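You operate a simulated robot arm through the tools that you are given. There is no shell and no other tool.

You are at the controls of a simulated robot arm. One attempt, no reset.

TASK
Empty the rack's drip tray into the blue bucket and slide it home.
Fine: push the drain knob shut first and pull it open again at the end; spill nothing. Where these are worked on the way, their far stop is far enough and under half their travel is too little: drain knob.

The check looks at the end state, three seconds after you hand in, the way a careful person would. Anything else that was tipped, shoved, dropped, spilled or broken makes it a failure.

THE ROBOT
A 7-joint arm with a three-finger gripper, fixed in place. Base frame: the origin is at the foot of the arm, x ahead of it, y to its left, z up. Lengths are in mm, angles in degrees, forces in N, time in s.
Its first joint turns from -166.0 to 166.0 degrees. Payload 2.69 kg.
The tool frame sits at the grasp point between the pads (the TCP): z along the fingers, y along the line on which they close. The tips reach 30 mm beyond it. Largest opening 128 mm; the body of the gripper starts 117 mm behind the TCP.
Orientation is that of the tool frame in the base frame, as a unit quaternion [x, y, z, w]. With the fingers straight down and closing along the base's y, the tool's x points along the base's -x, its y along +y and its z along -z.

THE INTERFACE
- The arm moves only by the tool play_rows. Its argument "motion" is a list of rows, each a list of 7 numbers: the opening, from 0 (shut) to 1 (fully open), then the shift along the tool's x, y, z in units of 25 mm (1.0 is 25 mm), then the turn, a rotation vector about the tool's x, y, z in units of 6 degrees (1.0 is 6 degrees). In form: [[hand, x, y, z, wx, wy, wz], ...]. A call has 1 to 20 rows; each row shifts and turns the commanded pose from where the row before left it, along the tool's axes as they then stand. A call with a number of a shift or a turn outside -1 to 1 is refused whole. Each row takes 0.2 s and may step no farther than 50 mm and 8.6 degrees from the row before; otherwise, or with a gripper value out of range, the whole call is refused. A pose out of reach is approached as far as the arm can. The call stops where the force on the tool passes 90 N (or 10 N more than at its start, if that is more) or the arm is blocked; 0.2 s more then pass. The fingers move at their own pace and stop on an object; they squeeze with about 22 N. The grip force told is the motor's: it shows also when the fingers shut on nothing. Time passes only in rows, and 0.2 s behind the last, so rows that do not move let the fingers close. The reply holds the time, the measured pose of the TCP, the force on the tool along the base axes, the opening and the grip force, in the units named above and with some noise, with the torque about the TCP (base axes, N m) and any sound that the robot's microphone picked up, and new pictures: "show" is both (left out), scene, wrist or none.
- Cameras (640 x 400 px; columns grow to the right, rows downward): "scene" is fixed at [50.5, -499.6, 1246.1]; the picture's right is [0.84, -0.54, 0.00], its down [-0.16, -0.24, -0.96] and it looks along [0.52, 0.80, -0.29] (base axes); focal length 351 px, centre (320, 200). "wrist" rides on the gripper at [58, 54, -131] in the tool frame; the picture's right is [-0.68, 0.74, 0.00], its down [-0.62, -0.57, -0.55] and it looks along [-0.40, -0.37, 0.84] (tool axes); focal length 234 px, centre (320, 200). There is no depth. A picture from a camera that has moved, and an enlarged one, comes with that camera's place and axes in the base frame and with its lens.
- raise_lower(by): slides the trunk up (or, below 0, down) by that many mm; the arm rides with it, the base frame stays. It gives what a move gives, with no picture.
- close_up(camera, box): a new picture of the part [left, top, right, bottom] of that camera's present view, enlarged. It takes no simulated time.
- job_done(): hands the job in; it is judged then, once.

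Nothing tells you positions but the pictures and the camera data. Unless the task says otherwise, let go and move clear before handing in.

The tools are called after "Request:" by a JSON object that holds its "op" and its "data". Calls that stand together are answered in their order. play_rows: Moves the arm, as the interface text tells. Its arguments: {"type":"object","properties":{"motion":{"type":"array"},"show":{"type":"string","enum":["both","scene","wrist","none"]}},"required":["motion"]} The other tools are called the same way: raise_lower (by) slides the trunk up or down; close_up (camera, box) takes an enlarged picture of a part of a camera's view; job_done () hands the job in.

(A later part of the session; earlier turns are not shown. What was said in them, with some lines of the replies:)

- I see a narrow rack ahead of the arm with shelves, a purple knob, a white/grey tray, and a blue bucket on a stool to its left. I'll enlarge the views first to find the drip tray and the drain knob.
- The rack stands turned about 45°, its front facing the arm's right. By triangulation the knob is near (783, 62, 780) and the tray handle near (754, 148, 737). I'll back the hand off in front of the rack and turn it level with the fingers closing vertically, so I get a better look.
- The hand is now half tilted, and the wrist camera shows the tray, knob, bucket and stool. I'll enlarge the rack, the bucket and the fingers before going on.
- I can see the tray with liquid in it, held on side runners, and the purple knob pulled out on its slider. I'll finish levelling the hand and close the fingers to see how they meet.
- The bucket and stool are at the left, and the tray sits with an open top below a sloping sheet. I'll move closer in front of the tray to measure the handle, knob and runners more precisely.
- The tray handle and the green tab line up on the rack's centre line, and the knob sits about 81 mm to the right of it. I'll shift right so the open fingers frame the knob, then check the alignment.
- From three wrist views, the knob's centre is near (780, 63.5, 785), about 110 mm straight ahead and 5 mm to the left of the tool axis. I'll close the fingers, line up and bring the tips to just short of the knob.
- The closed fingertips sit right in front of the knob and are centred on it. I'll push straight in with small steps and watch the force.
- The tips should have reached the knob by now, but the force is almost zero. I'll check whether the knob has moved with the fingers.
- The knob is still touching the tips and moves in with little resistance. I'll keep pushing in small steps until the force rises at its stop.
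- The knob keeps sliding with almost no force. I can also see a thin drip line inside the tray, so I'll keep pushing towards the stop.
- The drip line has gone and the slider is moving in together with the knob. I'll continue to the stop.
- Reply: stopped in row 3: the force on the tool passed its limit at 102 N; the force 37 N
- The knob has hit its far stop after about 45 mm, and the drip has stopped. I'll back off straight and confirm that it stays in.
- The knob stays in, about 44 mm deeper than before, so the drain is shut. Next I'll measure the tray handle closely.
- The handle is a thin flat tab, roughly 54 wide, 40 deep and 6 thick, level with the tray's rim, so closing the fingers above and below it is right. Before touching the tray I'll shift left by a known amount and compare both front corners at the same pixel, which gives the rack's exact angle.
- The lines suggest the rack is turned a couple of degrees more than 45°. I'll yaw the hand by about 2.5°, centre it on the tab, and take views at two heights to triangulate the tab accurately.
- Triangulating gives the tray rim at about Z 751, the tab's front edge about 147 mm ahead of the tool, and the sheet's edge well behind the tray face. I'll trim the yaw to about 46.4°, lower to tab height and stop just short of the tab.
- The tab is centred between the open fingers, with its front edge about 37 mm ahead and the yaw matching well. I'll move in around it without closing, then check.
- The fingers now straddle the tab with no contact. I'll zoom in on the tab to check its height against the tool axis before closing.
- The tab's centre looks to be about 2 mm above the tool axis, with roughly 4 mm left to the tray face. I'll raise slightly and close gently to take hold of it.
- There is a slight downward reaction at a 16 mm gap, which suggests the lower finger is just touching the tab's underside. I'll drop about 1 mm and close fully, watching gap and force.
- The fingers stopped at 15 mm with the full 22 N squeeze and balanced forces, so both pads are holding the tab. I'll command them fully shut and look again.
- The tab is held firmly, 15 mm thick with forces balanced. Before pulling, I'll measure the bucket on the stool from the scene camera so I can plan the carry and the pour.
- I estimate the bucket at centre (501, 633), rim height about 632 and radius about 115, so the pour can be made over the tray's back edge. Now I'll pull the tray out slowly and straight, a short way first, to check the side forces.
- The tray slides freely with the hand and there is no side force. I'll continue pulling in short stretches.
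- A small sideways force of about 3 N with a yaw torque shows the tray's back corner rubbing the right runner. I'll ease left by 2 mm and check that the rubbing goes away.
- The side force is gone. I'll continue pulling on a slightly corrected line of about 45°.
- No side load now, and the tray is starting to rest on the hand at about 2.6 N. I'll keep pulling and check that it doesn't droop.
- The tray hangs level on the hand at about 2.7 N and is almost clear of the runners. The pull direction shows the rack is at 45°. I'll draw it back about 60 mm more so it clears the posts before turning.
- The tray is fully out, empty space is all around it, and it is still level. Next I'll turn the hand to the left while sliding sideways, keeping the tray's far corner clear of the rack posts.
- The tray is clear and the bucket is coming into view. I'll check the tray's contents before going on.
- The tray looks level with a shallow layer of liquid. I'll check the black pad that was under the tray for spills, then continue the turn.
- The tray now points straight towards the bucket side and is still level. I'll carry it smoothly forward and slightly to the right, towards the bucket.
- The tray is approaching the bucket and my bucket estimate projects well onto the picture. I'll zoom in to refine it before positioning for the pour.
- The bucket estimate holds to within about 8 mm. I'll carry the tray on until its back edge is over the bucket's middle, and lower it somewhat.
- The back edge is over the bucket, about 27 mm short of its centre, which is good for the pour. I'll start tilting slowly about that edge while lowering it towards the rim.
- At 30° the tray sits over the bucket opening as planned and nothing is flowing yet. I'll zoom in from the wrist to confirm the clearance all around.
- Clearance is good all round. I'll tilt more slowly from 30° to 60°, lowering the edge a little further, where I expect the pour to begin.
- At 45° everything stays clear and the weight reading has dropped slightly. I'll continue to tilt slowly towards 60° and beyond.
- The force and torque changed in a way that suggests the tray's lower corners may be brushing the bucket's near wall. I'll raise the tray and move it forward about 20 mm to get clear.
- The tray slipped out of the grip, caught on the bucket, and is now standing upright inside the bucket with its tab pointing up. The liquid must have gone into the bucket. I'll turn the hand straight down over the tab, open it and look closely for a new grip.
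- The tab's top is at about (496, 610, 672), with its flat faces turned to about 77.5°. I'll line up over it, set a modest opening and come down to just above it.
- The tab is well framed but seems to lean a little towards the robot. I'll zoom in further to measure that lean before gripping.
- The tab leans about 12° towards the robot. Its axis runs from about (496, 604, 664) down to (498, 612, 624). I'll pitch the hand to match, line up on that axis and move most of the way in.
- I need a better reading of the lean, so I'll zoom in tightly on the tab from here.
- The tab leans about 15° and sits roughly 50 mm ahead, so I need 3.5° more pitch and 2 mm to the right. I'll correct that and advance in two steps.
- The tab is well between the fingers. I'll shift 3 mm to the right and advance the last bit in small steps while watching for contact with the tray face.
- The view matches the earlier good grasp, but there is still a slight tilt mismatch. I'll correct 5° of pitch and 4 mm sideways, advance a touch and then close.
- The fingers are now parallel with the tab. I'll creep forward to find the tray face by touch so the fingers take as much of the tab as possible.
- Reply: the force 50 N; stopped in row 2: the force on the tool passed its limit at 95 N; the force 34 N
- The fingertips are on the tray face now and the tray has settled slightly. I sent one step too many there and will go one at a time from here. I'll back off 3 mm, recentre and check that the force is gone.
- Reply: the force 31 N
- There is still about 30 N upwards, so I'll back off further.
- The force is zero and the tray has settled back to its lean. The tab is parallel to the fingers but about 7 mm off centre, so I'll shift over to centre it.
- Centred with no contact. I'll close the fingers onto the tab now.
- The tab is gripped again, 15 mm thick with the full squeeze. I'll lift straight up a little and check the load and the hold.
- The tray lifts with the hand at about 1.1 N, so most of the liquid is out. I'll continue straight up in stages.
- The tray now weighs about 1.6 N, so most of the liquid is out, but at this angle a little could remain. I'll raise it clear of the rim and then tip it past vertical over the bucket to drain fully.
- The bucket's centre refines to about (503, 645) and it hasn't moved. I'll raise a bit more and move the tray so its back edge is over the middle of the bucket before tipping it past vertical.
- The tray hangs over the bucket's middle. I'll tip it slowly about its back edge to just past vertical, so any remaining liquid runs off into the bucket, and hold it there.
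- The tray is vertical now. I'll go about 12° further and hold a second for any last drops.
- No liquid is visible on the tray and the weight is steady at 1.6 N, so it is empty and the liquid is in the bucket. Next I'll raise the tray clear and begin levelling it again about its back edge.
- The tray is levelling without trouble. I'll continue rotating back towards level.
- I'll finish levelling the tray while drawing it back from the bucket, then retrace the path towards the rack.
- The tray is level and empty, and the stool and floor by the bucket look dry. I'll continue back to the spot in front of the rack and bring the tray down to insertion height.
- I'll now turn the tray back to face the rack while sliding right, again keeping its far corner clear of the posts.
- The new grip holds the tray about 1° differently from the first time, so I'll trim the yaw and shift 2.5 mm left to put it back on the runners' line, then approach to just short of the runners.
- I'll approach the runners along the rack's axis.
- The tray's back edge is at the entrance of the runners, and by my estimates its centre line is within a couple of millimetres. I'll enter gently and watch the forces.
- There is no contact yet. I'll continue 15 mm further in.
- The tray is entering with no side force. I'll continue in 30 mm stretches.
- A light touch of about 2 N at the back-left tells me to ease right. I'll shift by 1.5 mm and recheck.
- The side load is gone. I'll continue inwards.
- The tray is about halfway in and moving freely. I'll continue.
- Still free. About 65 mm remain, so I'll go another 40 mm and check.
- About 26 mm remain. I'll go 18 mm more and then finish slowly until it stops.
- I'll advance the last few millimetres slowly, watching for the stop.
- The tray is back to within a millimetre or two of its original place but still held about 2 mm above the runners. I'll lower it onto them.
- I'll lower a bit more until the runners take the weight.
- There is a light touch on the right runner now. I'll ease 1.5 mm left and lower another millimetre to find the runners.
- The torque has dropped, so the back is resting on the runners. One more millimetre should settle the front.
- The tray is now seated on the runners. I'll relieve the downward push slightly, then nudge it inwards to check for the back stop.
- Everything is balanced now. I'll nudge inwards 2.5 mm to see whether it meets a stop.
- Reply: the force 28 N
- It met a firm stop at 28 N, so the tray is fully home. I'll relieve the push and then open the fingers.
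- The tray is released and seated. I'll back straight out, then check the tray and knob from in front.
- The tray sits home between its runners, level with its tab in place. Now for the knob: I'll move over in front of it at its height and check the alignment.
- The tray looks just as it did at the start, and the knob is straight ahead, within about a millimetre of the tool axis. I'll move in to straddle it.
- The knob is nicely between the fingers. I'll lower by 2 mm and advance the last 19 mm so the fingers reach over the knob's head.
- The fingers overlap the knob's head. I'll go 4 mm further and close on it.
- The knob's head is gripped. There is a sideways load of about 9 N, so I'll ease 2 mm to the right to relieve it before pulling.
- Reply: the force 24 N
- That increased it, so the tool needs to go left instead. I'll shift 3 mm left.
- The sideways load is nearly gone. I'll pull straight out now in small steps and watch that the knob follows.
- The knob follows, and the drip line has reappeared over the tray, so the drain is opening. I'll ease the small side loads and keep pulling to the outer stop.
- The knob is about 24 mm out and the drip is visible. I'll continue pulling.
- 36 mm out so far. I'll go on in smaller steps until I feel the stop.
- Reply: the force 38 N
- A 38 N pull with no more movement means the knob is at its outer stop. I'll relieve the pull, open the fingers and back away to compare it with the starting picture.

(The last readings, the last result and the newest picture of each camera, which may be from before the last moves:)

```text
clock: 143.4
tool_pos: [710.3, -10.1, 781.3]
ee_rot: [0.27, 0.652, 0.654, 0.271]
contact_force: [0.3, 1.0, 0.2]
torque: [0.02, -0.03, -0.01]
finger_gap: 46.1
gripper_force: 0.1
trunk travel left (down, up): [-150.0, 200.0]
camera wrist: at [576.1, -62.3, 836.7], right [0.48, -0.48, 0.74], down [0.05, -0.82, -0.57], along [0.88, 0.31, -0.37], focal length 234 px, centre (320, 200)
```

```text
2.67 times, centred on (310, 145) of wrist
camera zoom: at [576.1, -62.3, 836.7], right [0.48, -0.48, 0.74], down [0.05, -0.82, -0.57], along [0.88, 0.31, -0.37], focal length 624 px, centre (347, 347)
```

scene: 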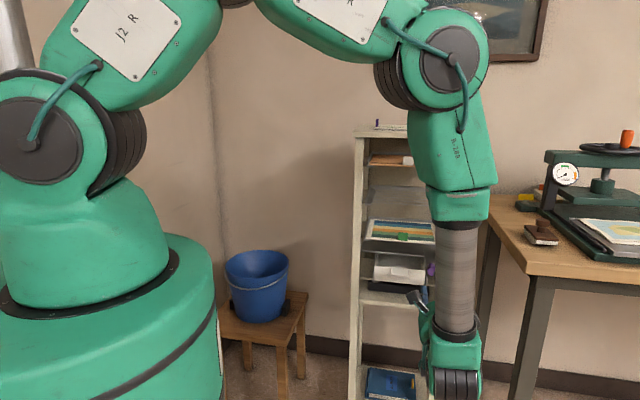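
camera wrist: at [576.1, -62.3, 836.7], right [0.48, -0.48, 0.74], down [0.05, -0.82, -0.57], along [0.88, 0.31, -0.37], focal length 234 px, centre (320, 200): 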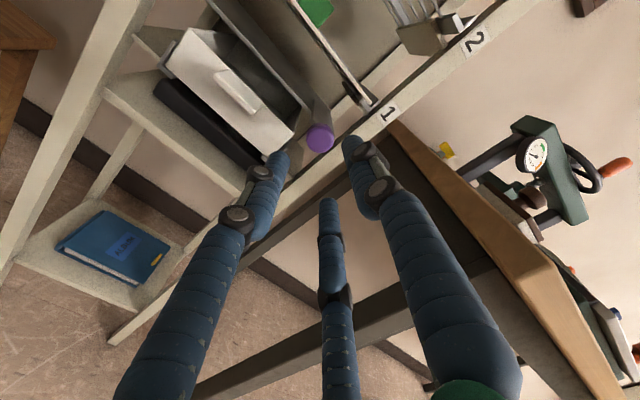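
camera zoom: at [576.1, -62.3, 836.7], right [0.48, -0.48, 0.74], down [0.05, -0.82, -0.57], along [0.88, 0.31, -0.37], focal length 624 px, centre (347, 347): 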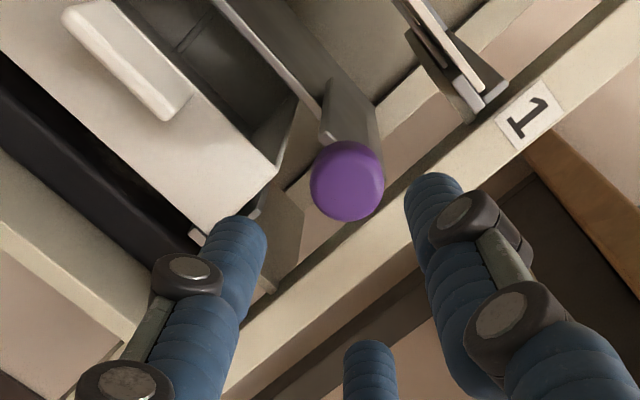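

The knob appears back out. I'll withdraw the arm, raise it and turn the hand down as at the start, to get a clear view for the final check.

Request:
{"op": "play_rows", "data": {"motion": [[0.5, 0, 0, -0.8, 0, 0, 0], [0.5, 0, 0, -0.9, 0, 0, 0], [0.5, 0, 0, -0.9, 0, 0, 0], [0.5, 0, 0, -0.9, 0, 0, 0], [0.5, 0, 0.8, -0.4, 0, 0, 0], [0.5, 0, 0.9, 0, 0, 0, 0], [0.5, 0, 0.9, 0, 0, 0, 0], [0.5, 0, 0.9, 0, 0, 0, 0], [0.5, 0, 0.9, 0, 0, 0, 0], [0.5, 0, 0.9, 0, 0, 0, 0], [0.5, 0, 0.9, 0, 0, 0, 0], [0.5, 0, 0, 0, 0, 0, 0]], "show": "none"}}

Request:
{"op": "play_rows", "data": {"motion": [[0.5, 0, 0, 0, 1, 0, 0], [0.5, 0, 0, 0, 1, 0, 0], [0.5, 0, 0, 0, 1, 0, 0], [0.5, 0, 0, 0, 1, 0, 0], [0.5, 0, 0, 0, 1, 0, 0], [0.5, 0, 0, 0, 1, 0, 0], [0.5, 0, 0, 0, 1, 0, 0], [0.5, 0, 0, 0, 1, 0, 0], [0.5, 0, 0, 0, 1, 0, 0], [0.5, 0, 0, 0, 1, 0, 0], [0.5, 0, 0, 0, 1, 0, 0], [0.5, 0, 0, 0, 1, 0, 0], [0.5, 0, 0, 0, 1, 0, 0], [0.5, 0, 0, 0, 1, 0, 0], [0.5, 0, 0, 0, 1, 0, 0], [0.5, 0, 0, 0, 0, 0, 0]], "show": "both"}}

```text
clock: 146.1
tool_pos: [642.2, -74.2, 937.8]
ee_rot: [0.27, 0.653, 0.654, 0.271]
contact_force: [0.6, 0.9, 0.4]
torque: [0.0, -0.01, -0.02]
finger_gap: 64.1
gripper_force: 0.0
trunk travel left (down, up): [-150.0, 200.0]
```

```text
clock: 149.4
tool_pos: [641.5, -76.8, 938.2]
ee_rot: [0.383, 0.924, -0.001, -0.001]
contact_force: [-0.2, 0.4, 0.9]
torque: [-0.05, 0.03, 0.0]
finger_gap: 63.9
gripper_force: 0.1
trunk travel left (down, up): [-150.0, 200.0]
camera wrist: at [638.0, 0.9, 1069.3], right [1.0, 0.04, 0.0], down [0.04, -0.84, 0.55], along [0.02, -0.55, -0.84], focal length 234 px, centre (320, 200)
```

scene: 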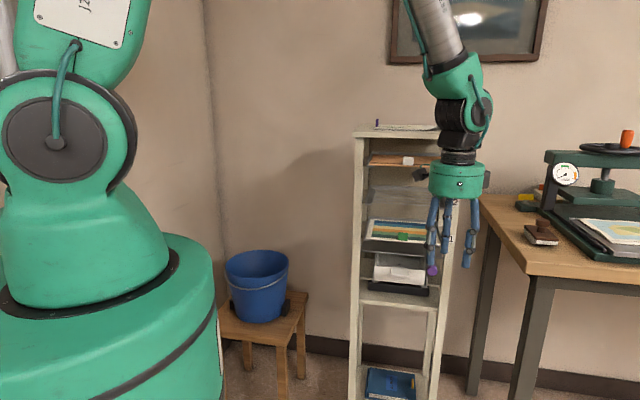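
wrist: 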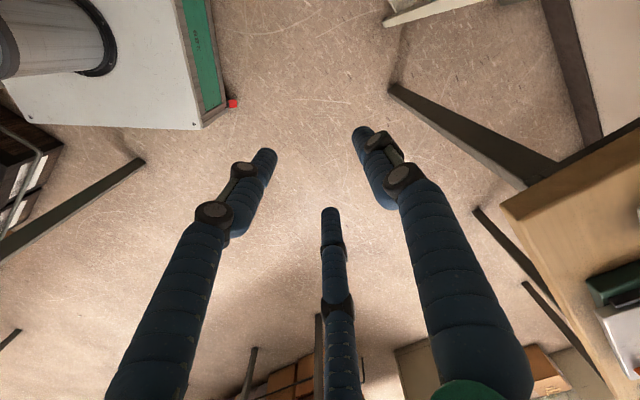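

The finger still hides the knob from the scene camera, so I'll move the arm further left.

Request:
{"op": "play_rows", "data": {"motion": [[0.5, 0.9, 0, 0, 0, 0, 0], [0.5, 0.9, 0, 0, 0, 0, 0], [0.5, 0.9, 0, 0, 0, 0, 0], [0.5, 0.9, 0, 0, 0, 0, 0], [0.5, 0.9, 0, 0, 0, 0, 0], [0.5, 0.9, 0, 0, 0, 0, 0], [0.5, 0.9, 0, 0, 0, 0, 0], [0.5, 0.9, 0, 0, 0, 0, 0], [0.5, 0.9, 0, 0, 0, 0, 0], [0.5, 0, 0, 0, 0, 0, 0]], "show": "both"}}

Request:
{"op": "close_up", "data": {"camera": "scene", "box": [340, 210, 480, 310]}}

Request:
{"op": "close_up", "data": {"camera": "scene", "box": [200, 230, 360, 400]}}

Request:
{"op": "close_up", "data": {"camera": "scene", "box": [330, 110, 490, 210]}}

```text
clock: 151.7
tool_pos: [495.6, 64.2, 937.4]
ee_rot: [0.383, 0.924, 0.001, -0.001]
contact_force: [0.8, -0.3, 0.8]
torque: [-0.04, -0.05, -0.03]
finger_gap: 64.0
gripper_force: 0.0
trunk travel left (down, up): [-150.0, 200.0]
camera wrist: at [491.4, 143.0, 1069.3], right [1.0, 0.04, 0.0], down [0.04, -0.84, 0.55], along [0.02, -0.55, -0.84], focal length 234 px, centre (320, 200)
```

scene: 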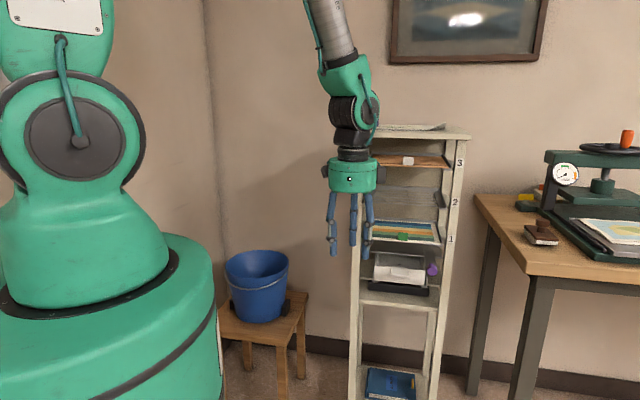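
wrist: 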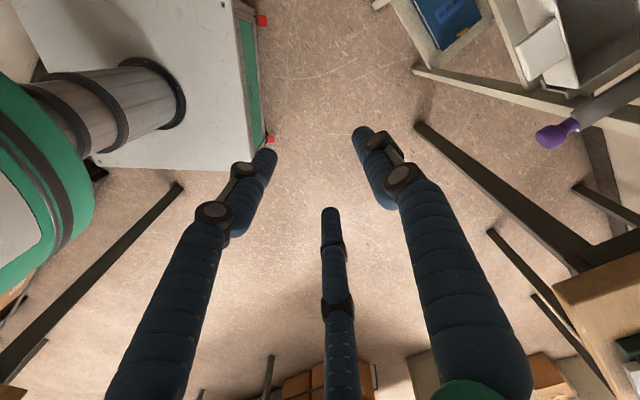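

```text
4.00 times, centred on (410, 260) of scene
camera zoom: at [50.5, -499.6, 1246.1], right [0.84, -0.54, 0.0], down [-0.16, -0.24, -0.96], along [0.52, 0.8, -0.29], focal length 1403 px, centre (-40, -40)
```

zoom: 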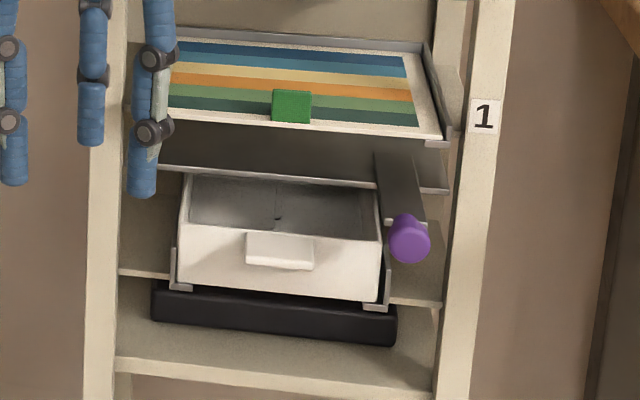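

```text
2.35 times, centred on (280, 315) of scene
camera zoom: at [50.5, -499.6, 1246.1], right [0.84, -0.54, 0.0], down [-0.16, -0.24, -0.96], along [0.52, 0.8, -0.29], focal length 826 px, centre (414, -71)
```

zoom: 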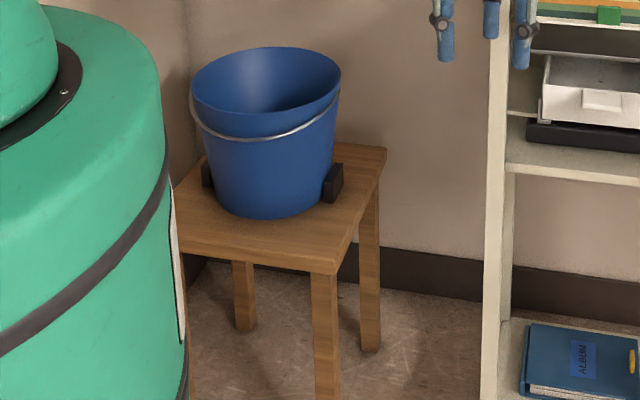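

```text
4.00 times, centred on (410, 160) of scene
camera zoom: at [50.5, -499.6, 1246.1], right [0.84, -0.54, 0.0], down [-0.16, -0.24, -0.96], along [0.52, 0.8, -0.29], focal length 1403 px, centre (-40, 360)
```

zoom: 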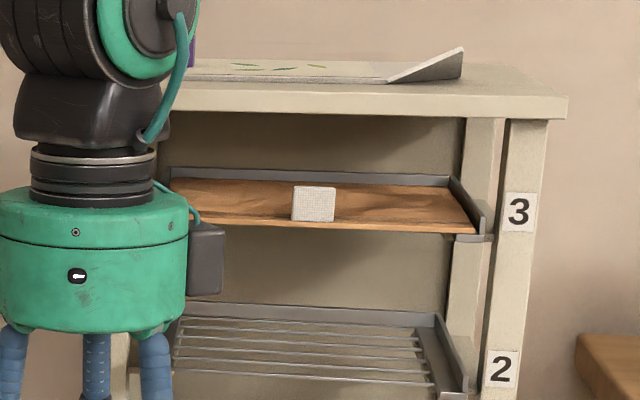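

I've pushed the drain knob shut, emptied the tray into the bucket, slid the tray back to its stop and pulled the knob out again. It drips into the tray as it did at the start. The bucket, stool and rack are where they were, I see no spill on the floor or stool, and the arm is clear. The tray did slip from the grip into the bucket during the pour; I picked it up and drained it again before putting it back. I'm handing in.

Request:
{"op": "job_done", "data": {}}

```text
The job is handed in.
```

The drip tray is empty and back home against its stop, and its liquid is in the blue bucket. I pushed the drain knob fully in before taking the tray out and pulled it back to its outer stop at the end. No result came back after I handed in.

- **Slip during the pour:** the tray caught on the bucket, came out of the grip and dropped upright into the bucket. I picked it up by its tab and tipped it past vertical over the bucket to drain. The weight on the hand fell from about 2.7 N to 1.6 N and then held steady.
- **Hard push on the tray:** while regripping it in the bucket, I pressed it down with up to about 95 N. The tray and bucket showed no movement or damage afterwards.
- **End state:** the tray sits level on its runners, within about 2 mm of where it started. The bucket, stool and other rack shelves look unmoved in the final pictures. I saw no liquid on the stool or floor.
- **Drain:** with the knob open it drips into the tray again, as it should, so the tray will slowly collect a little liquid.
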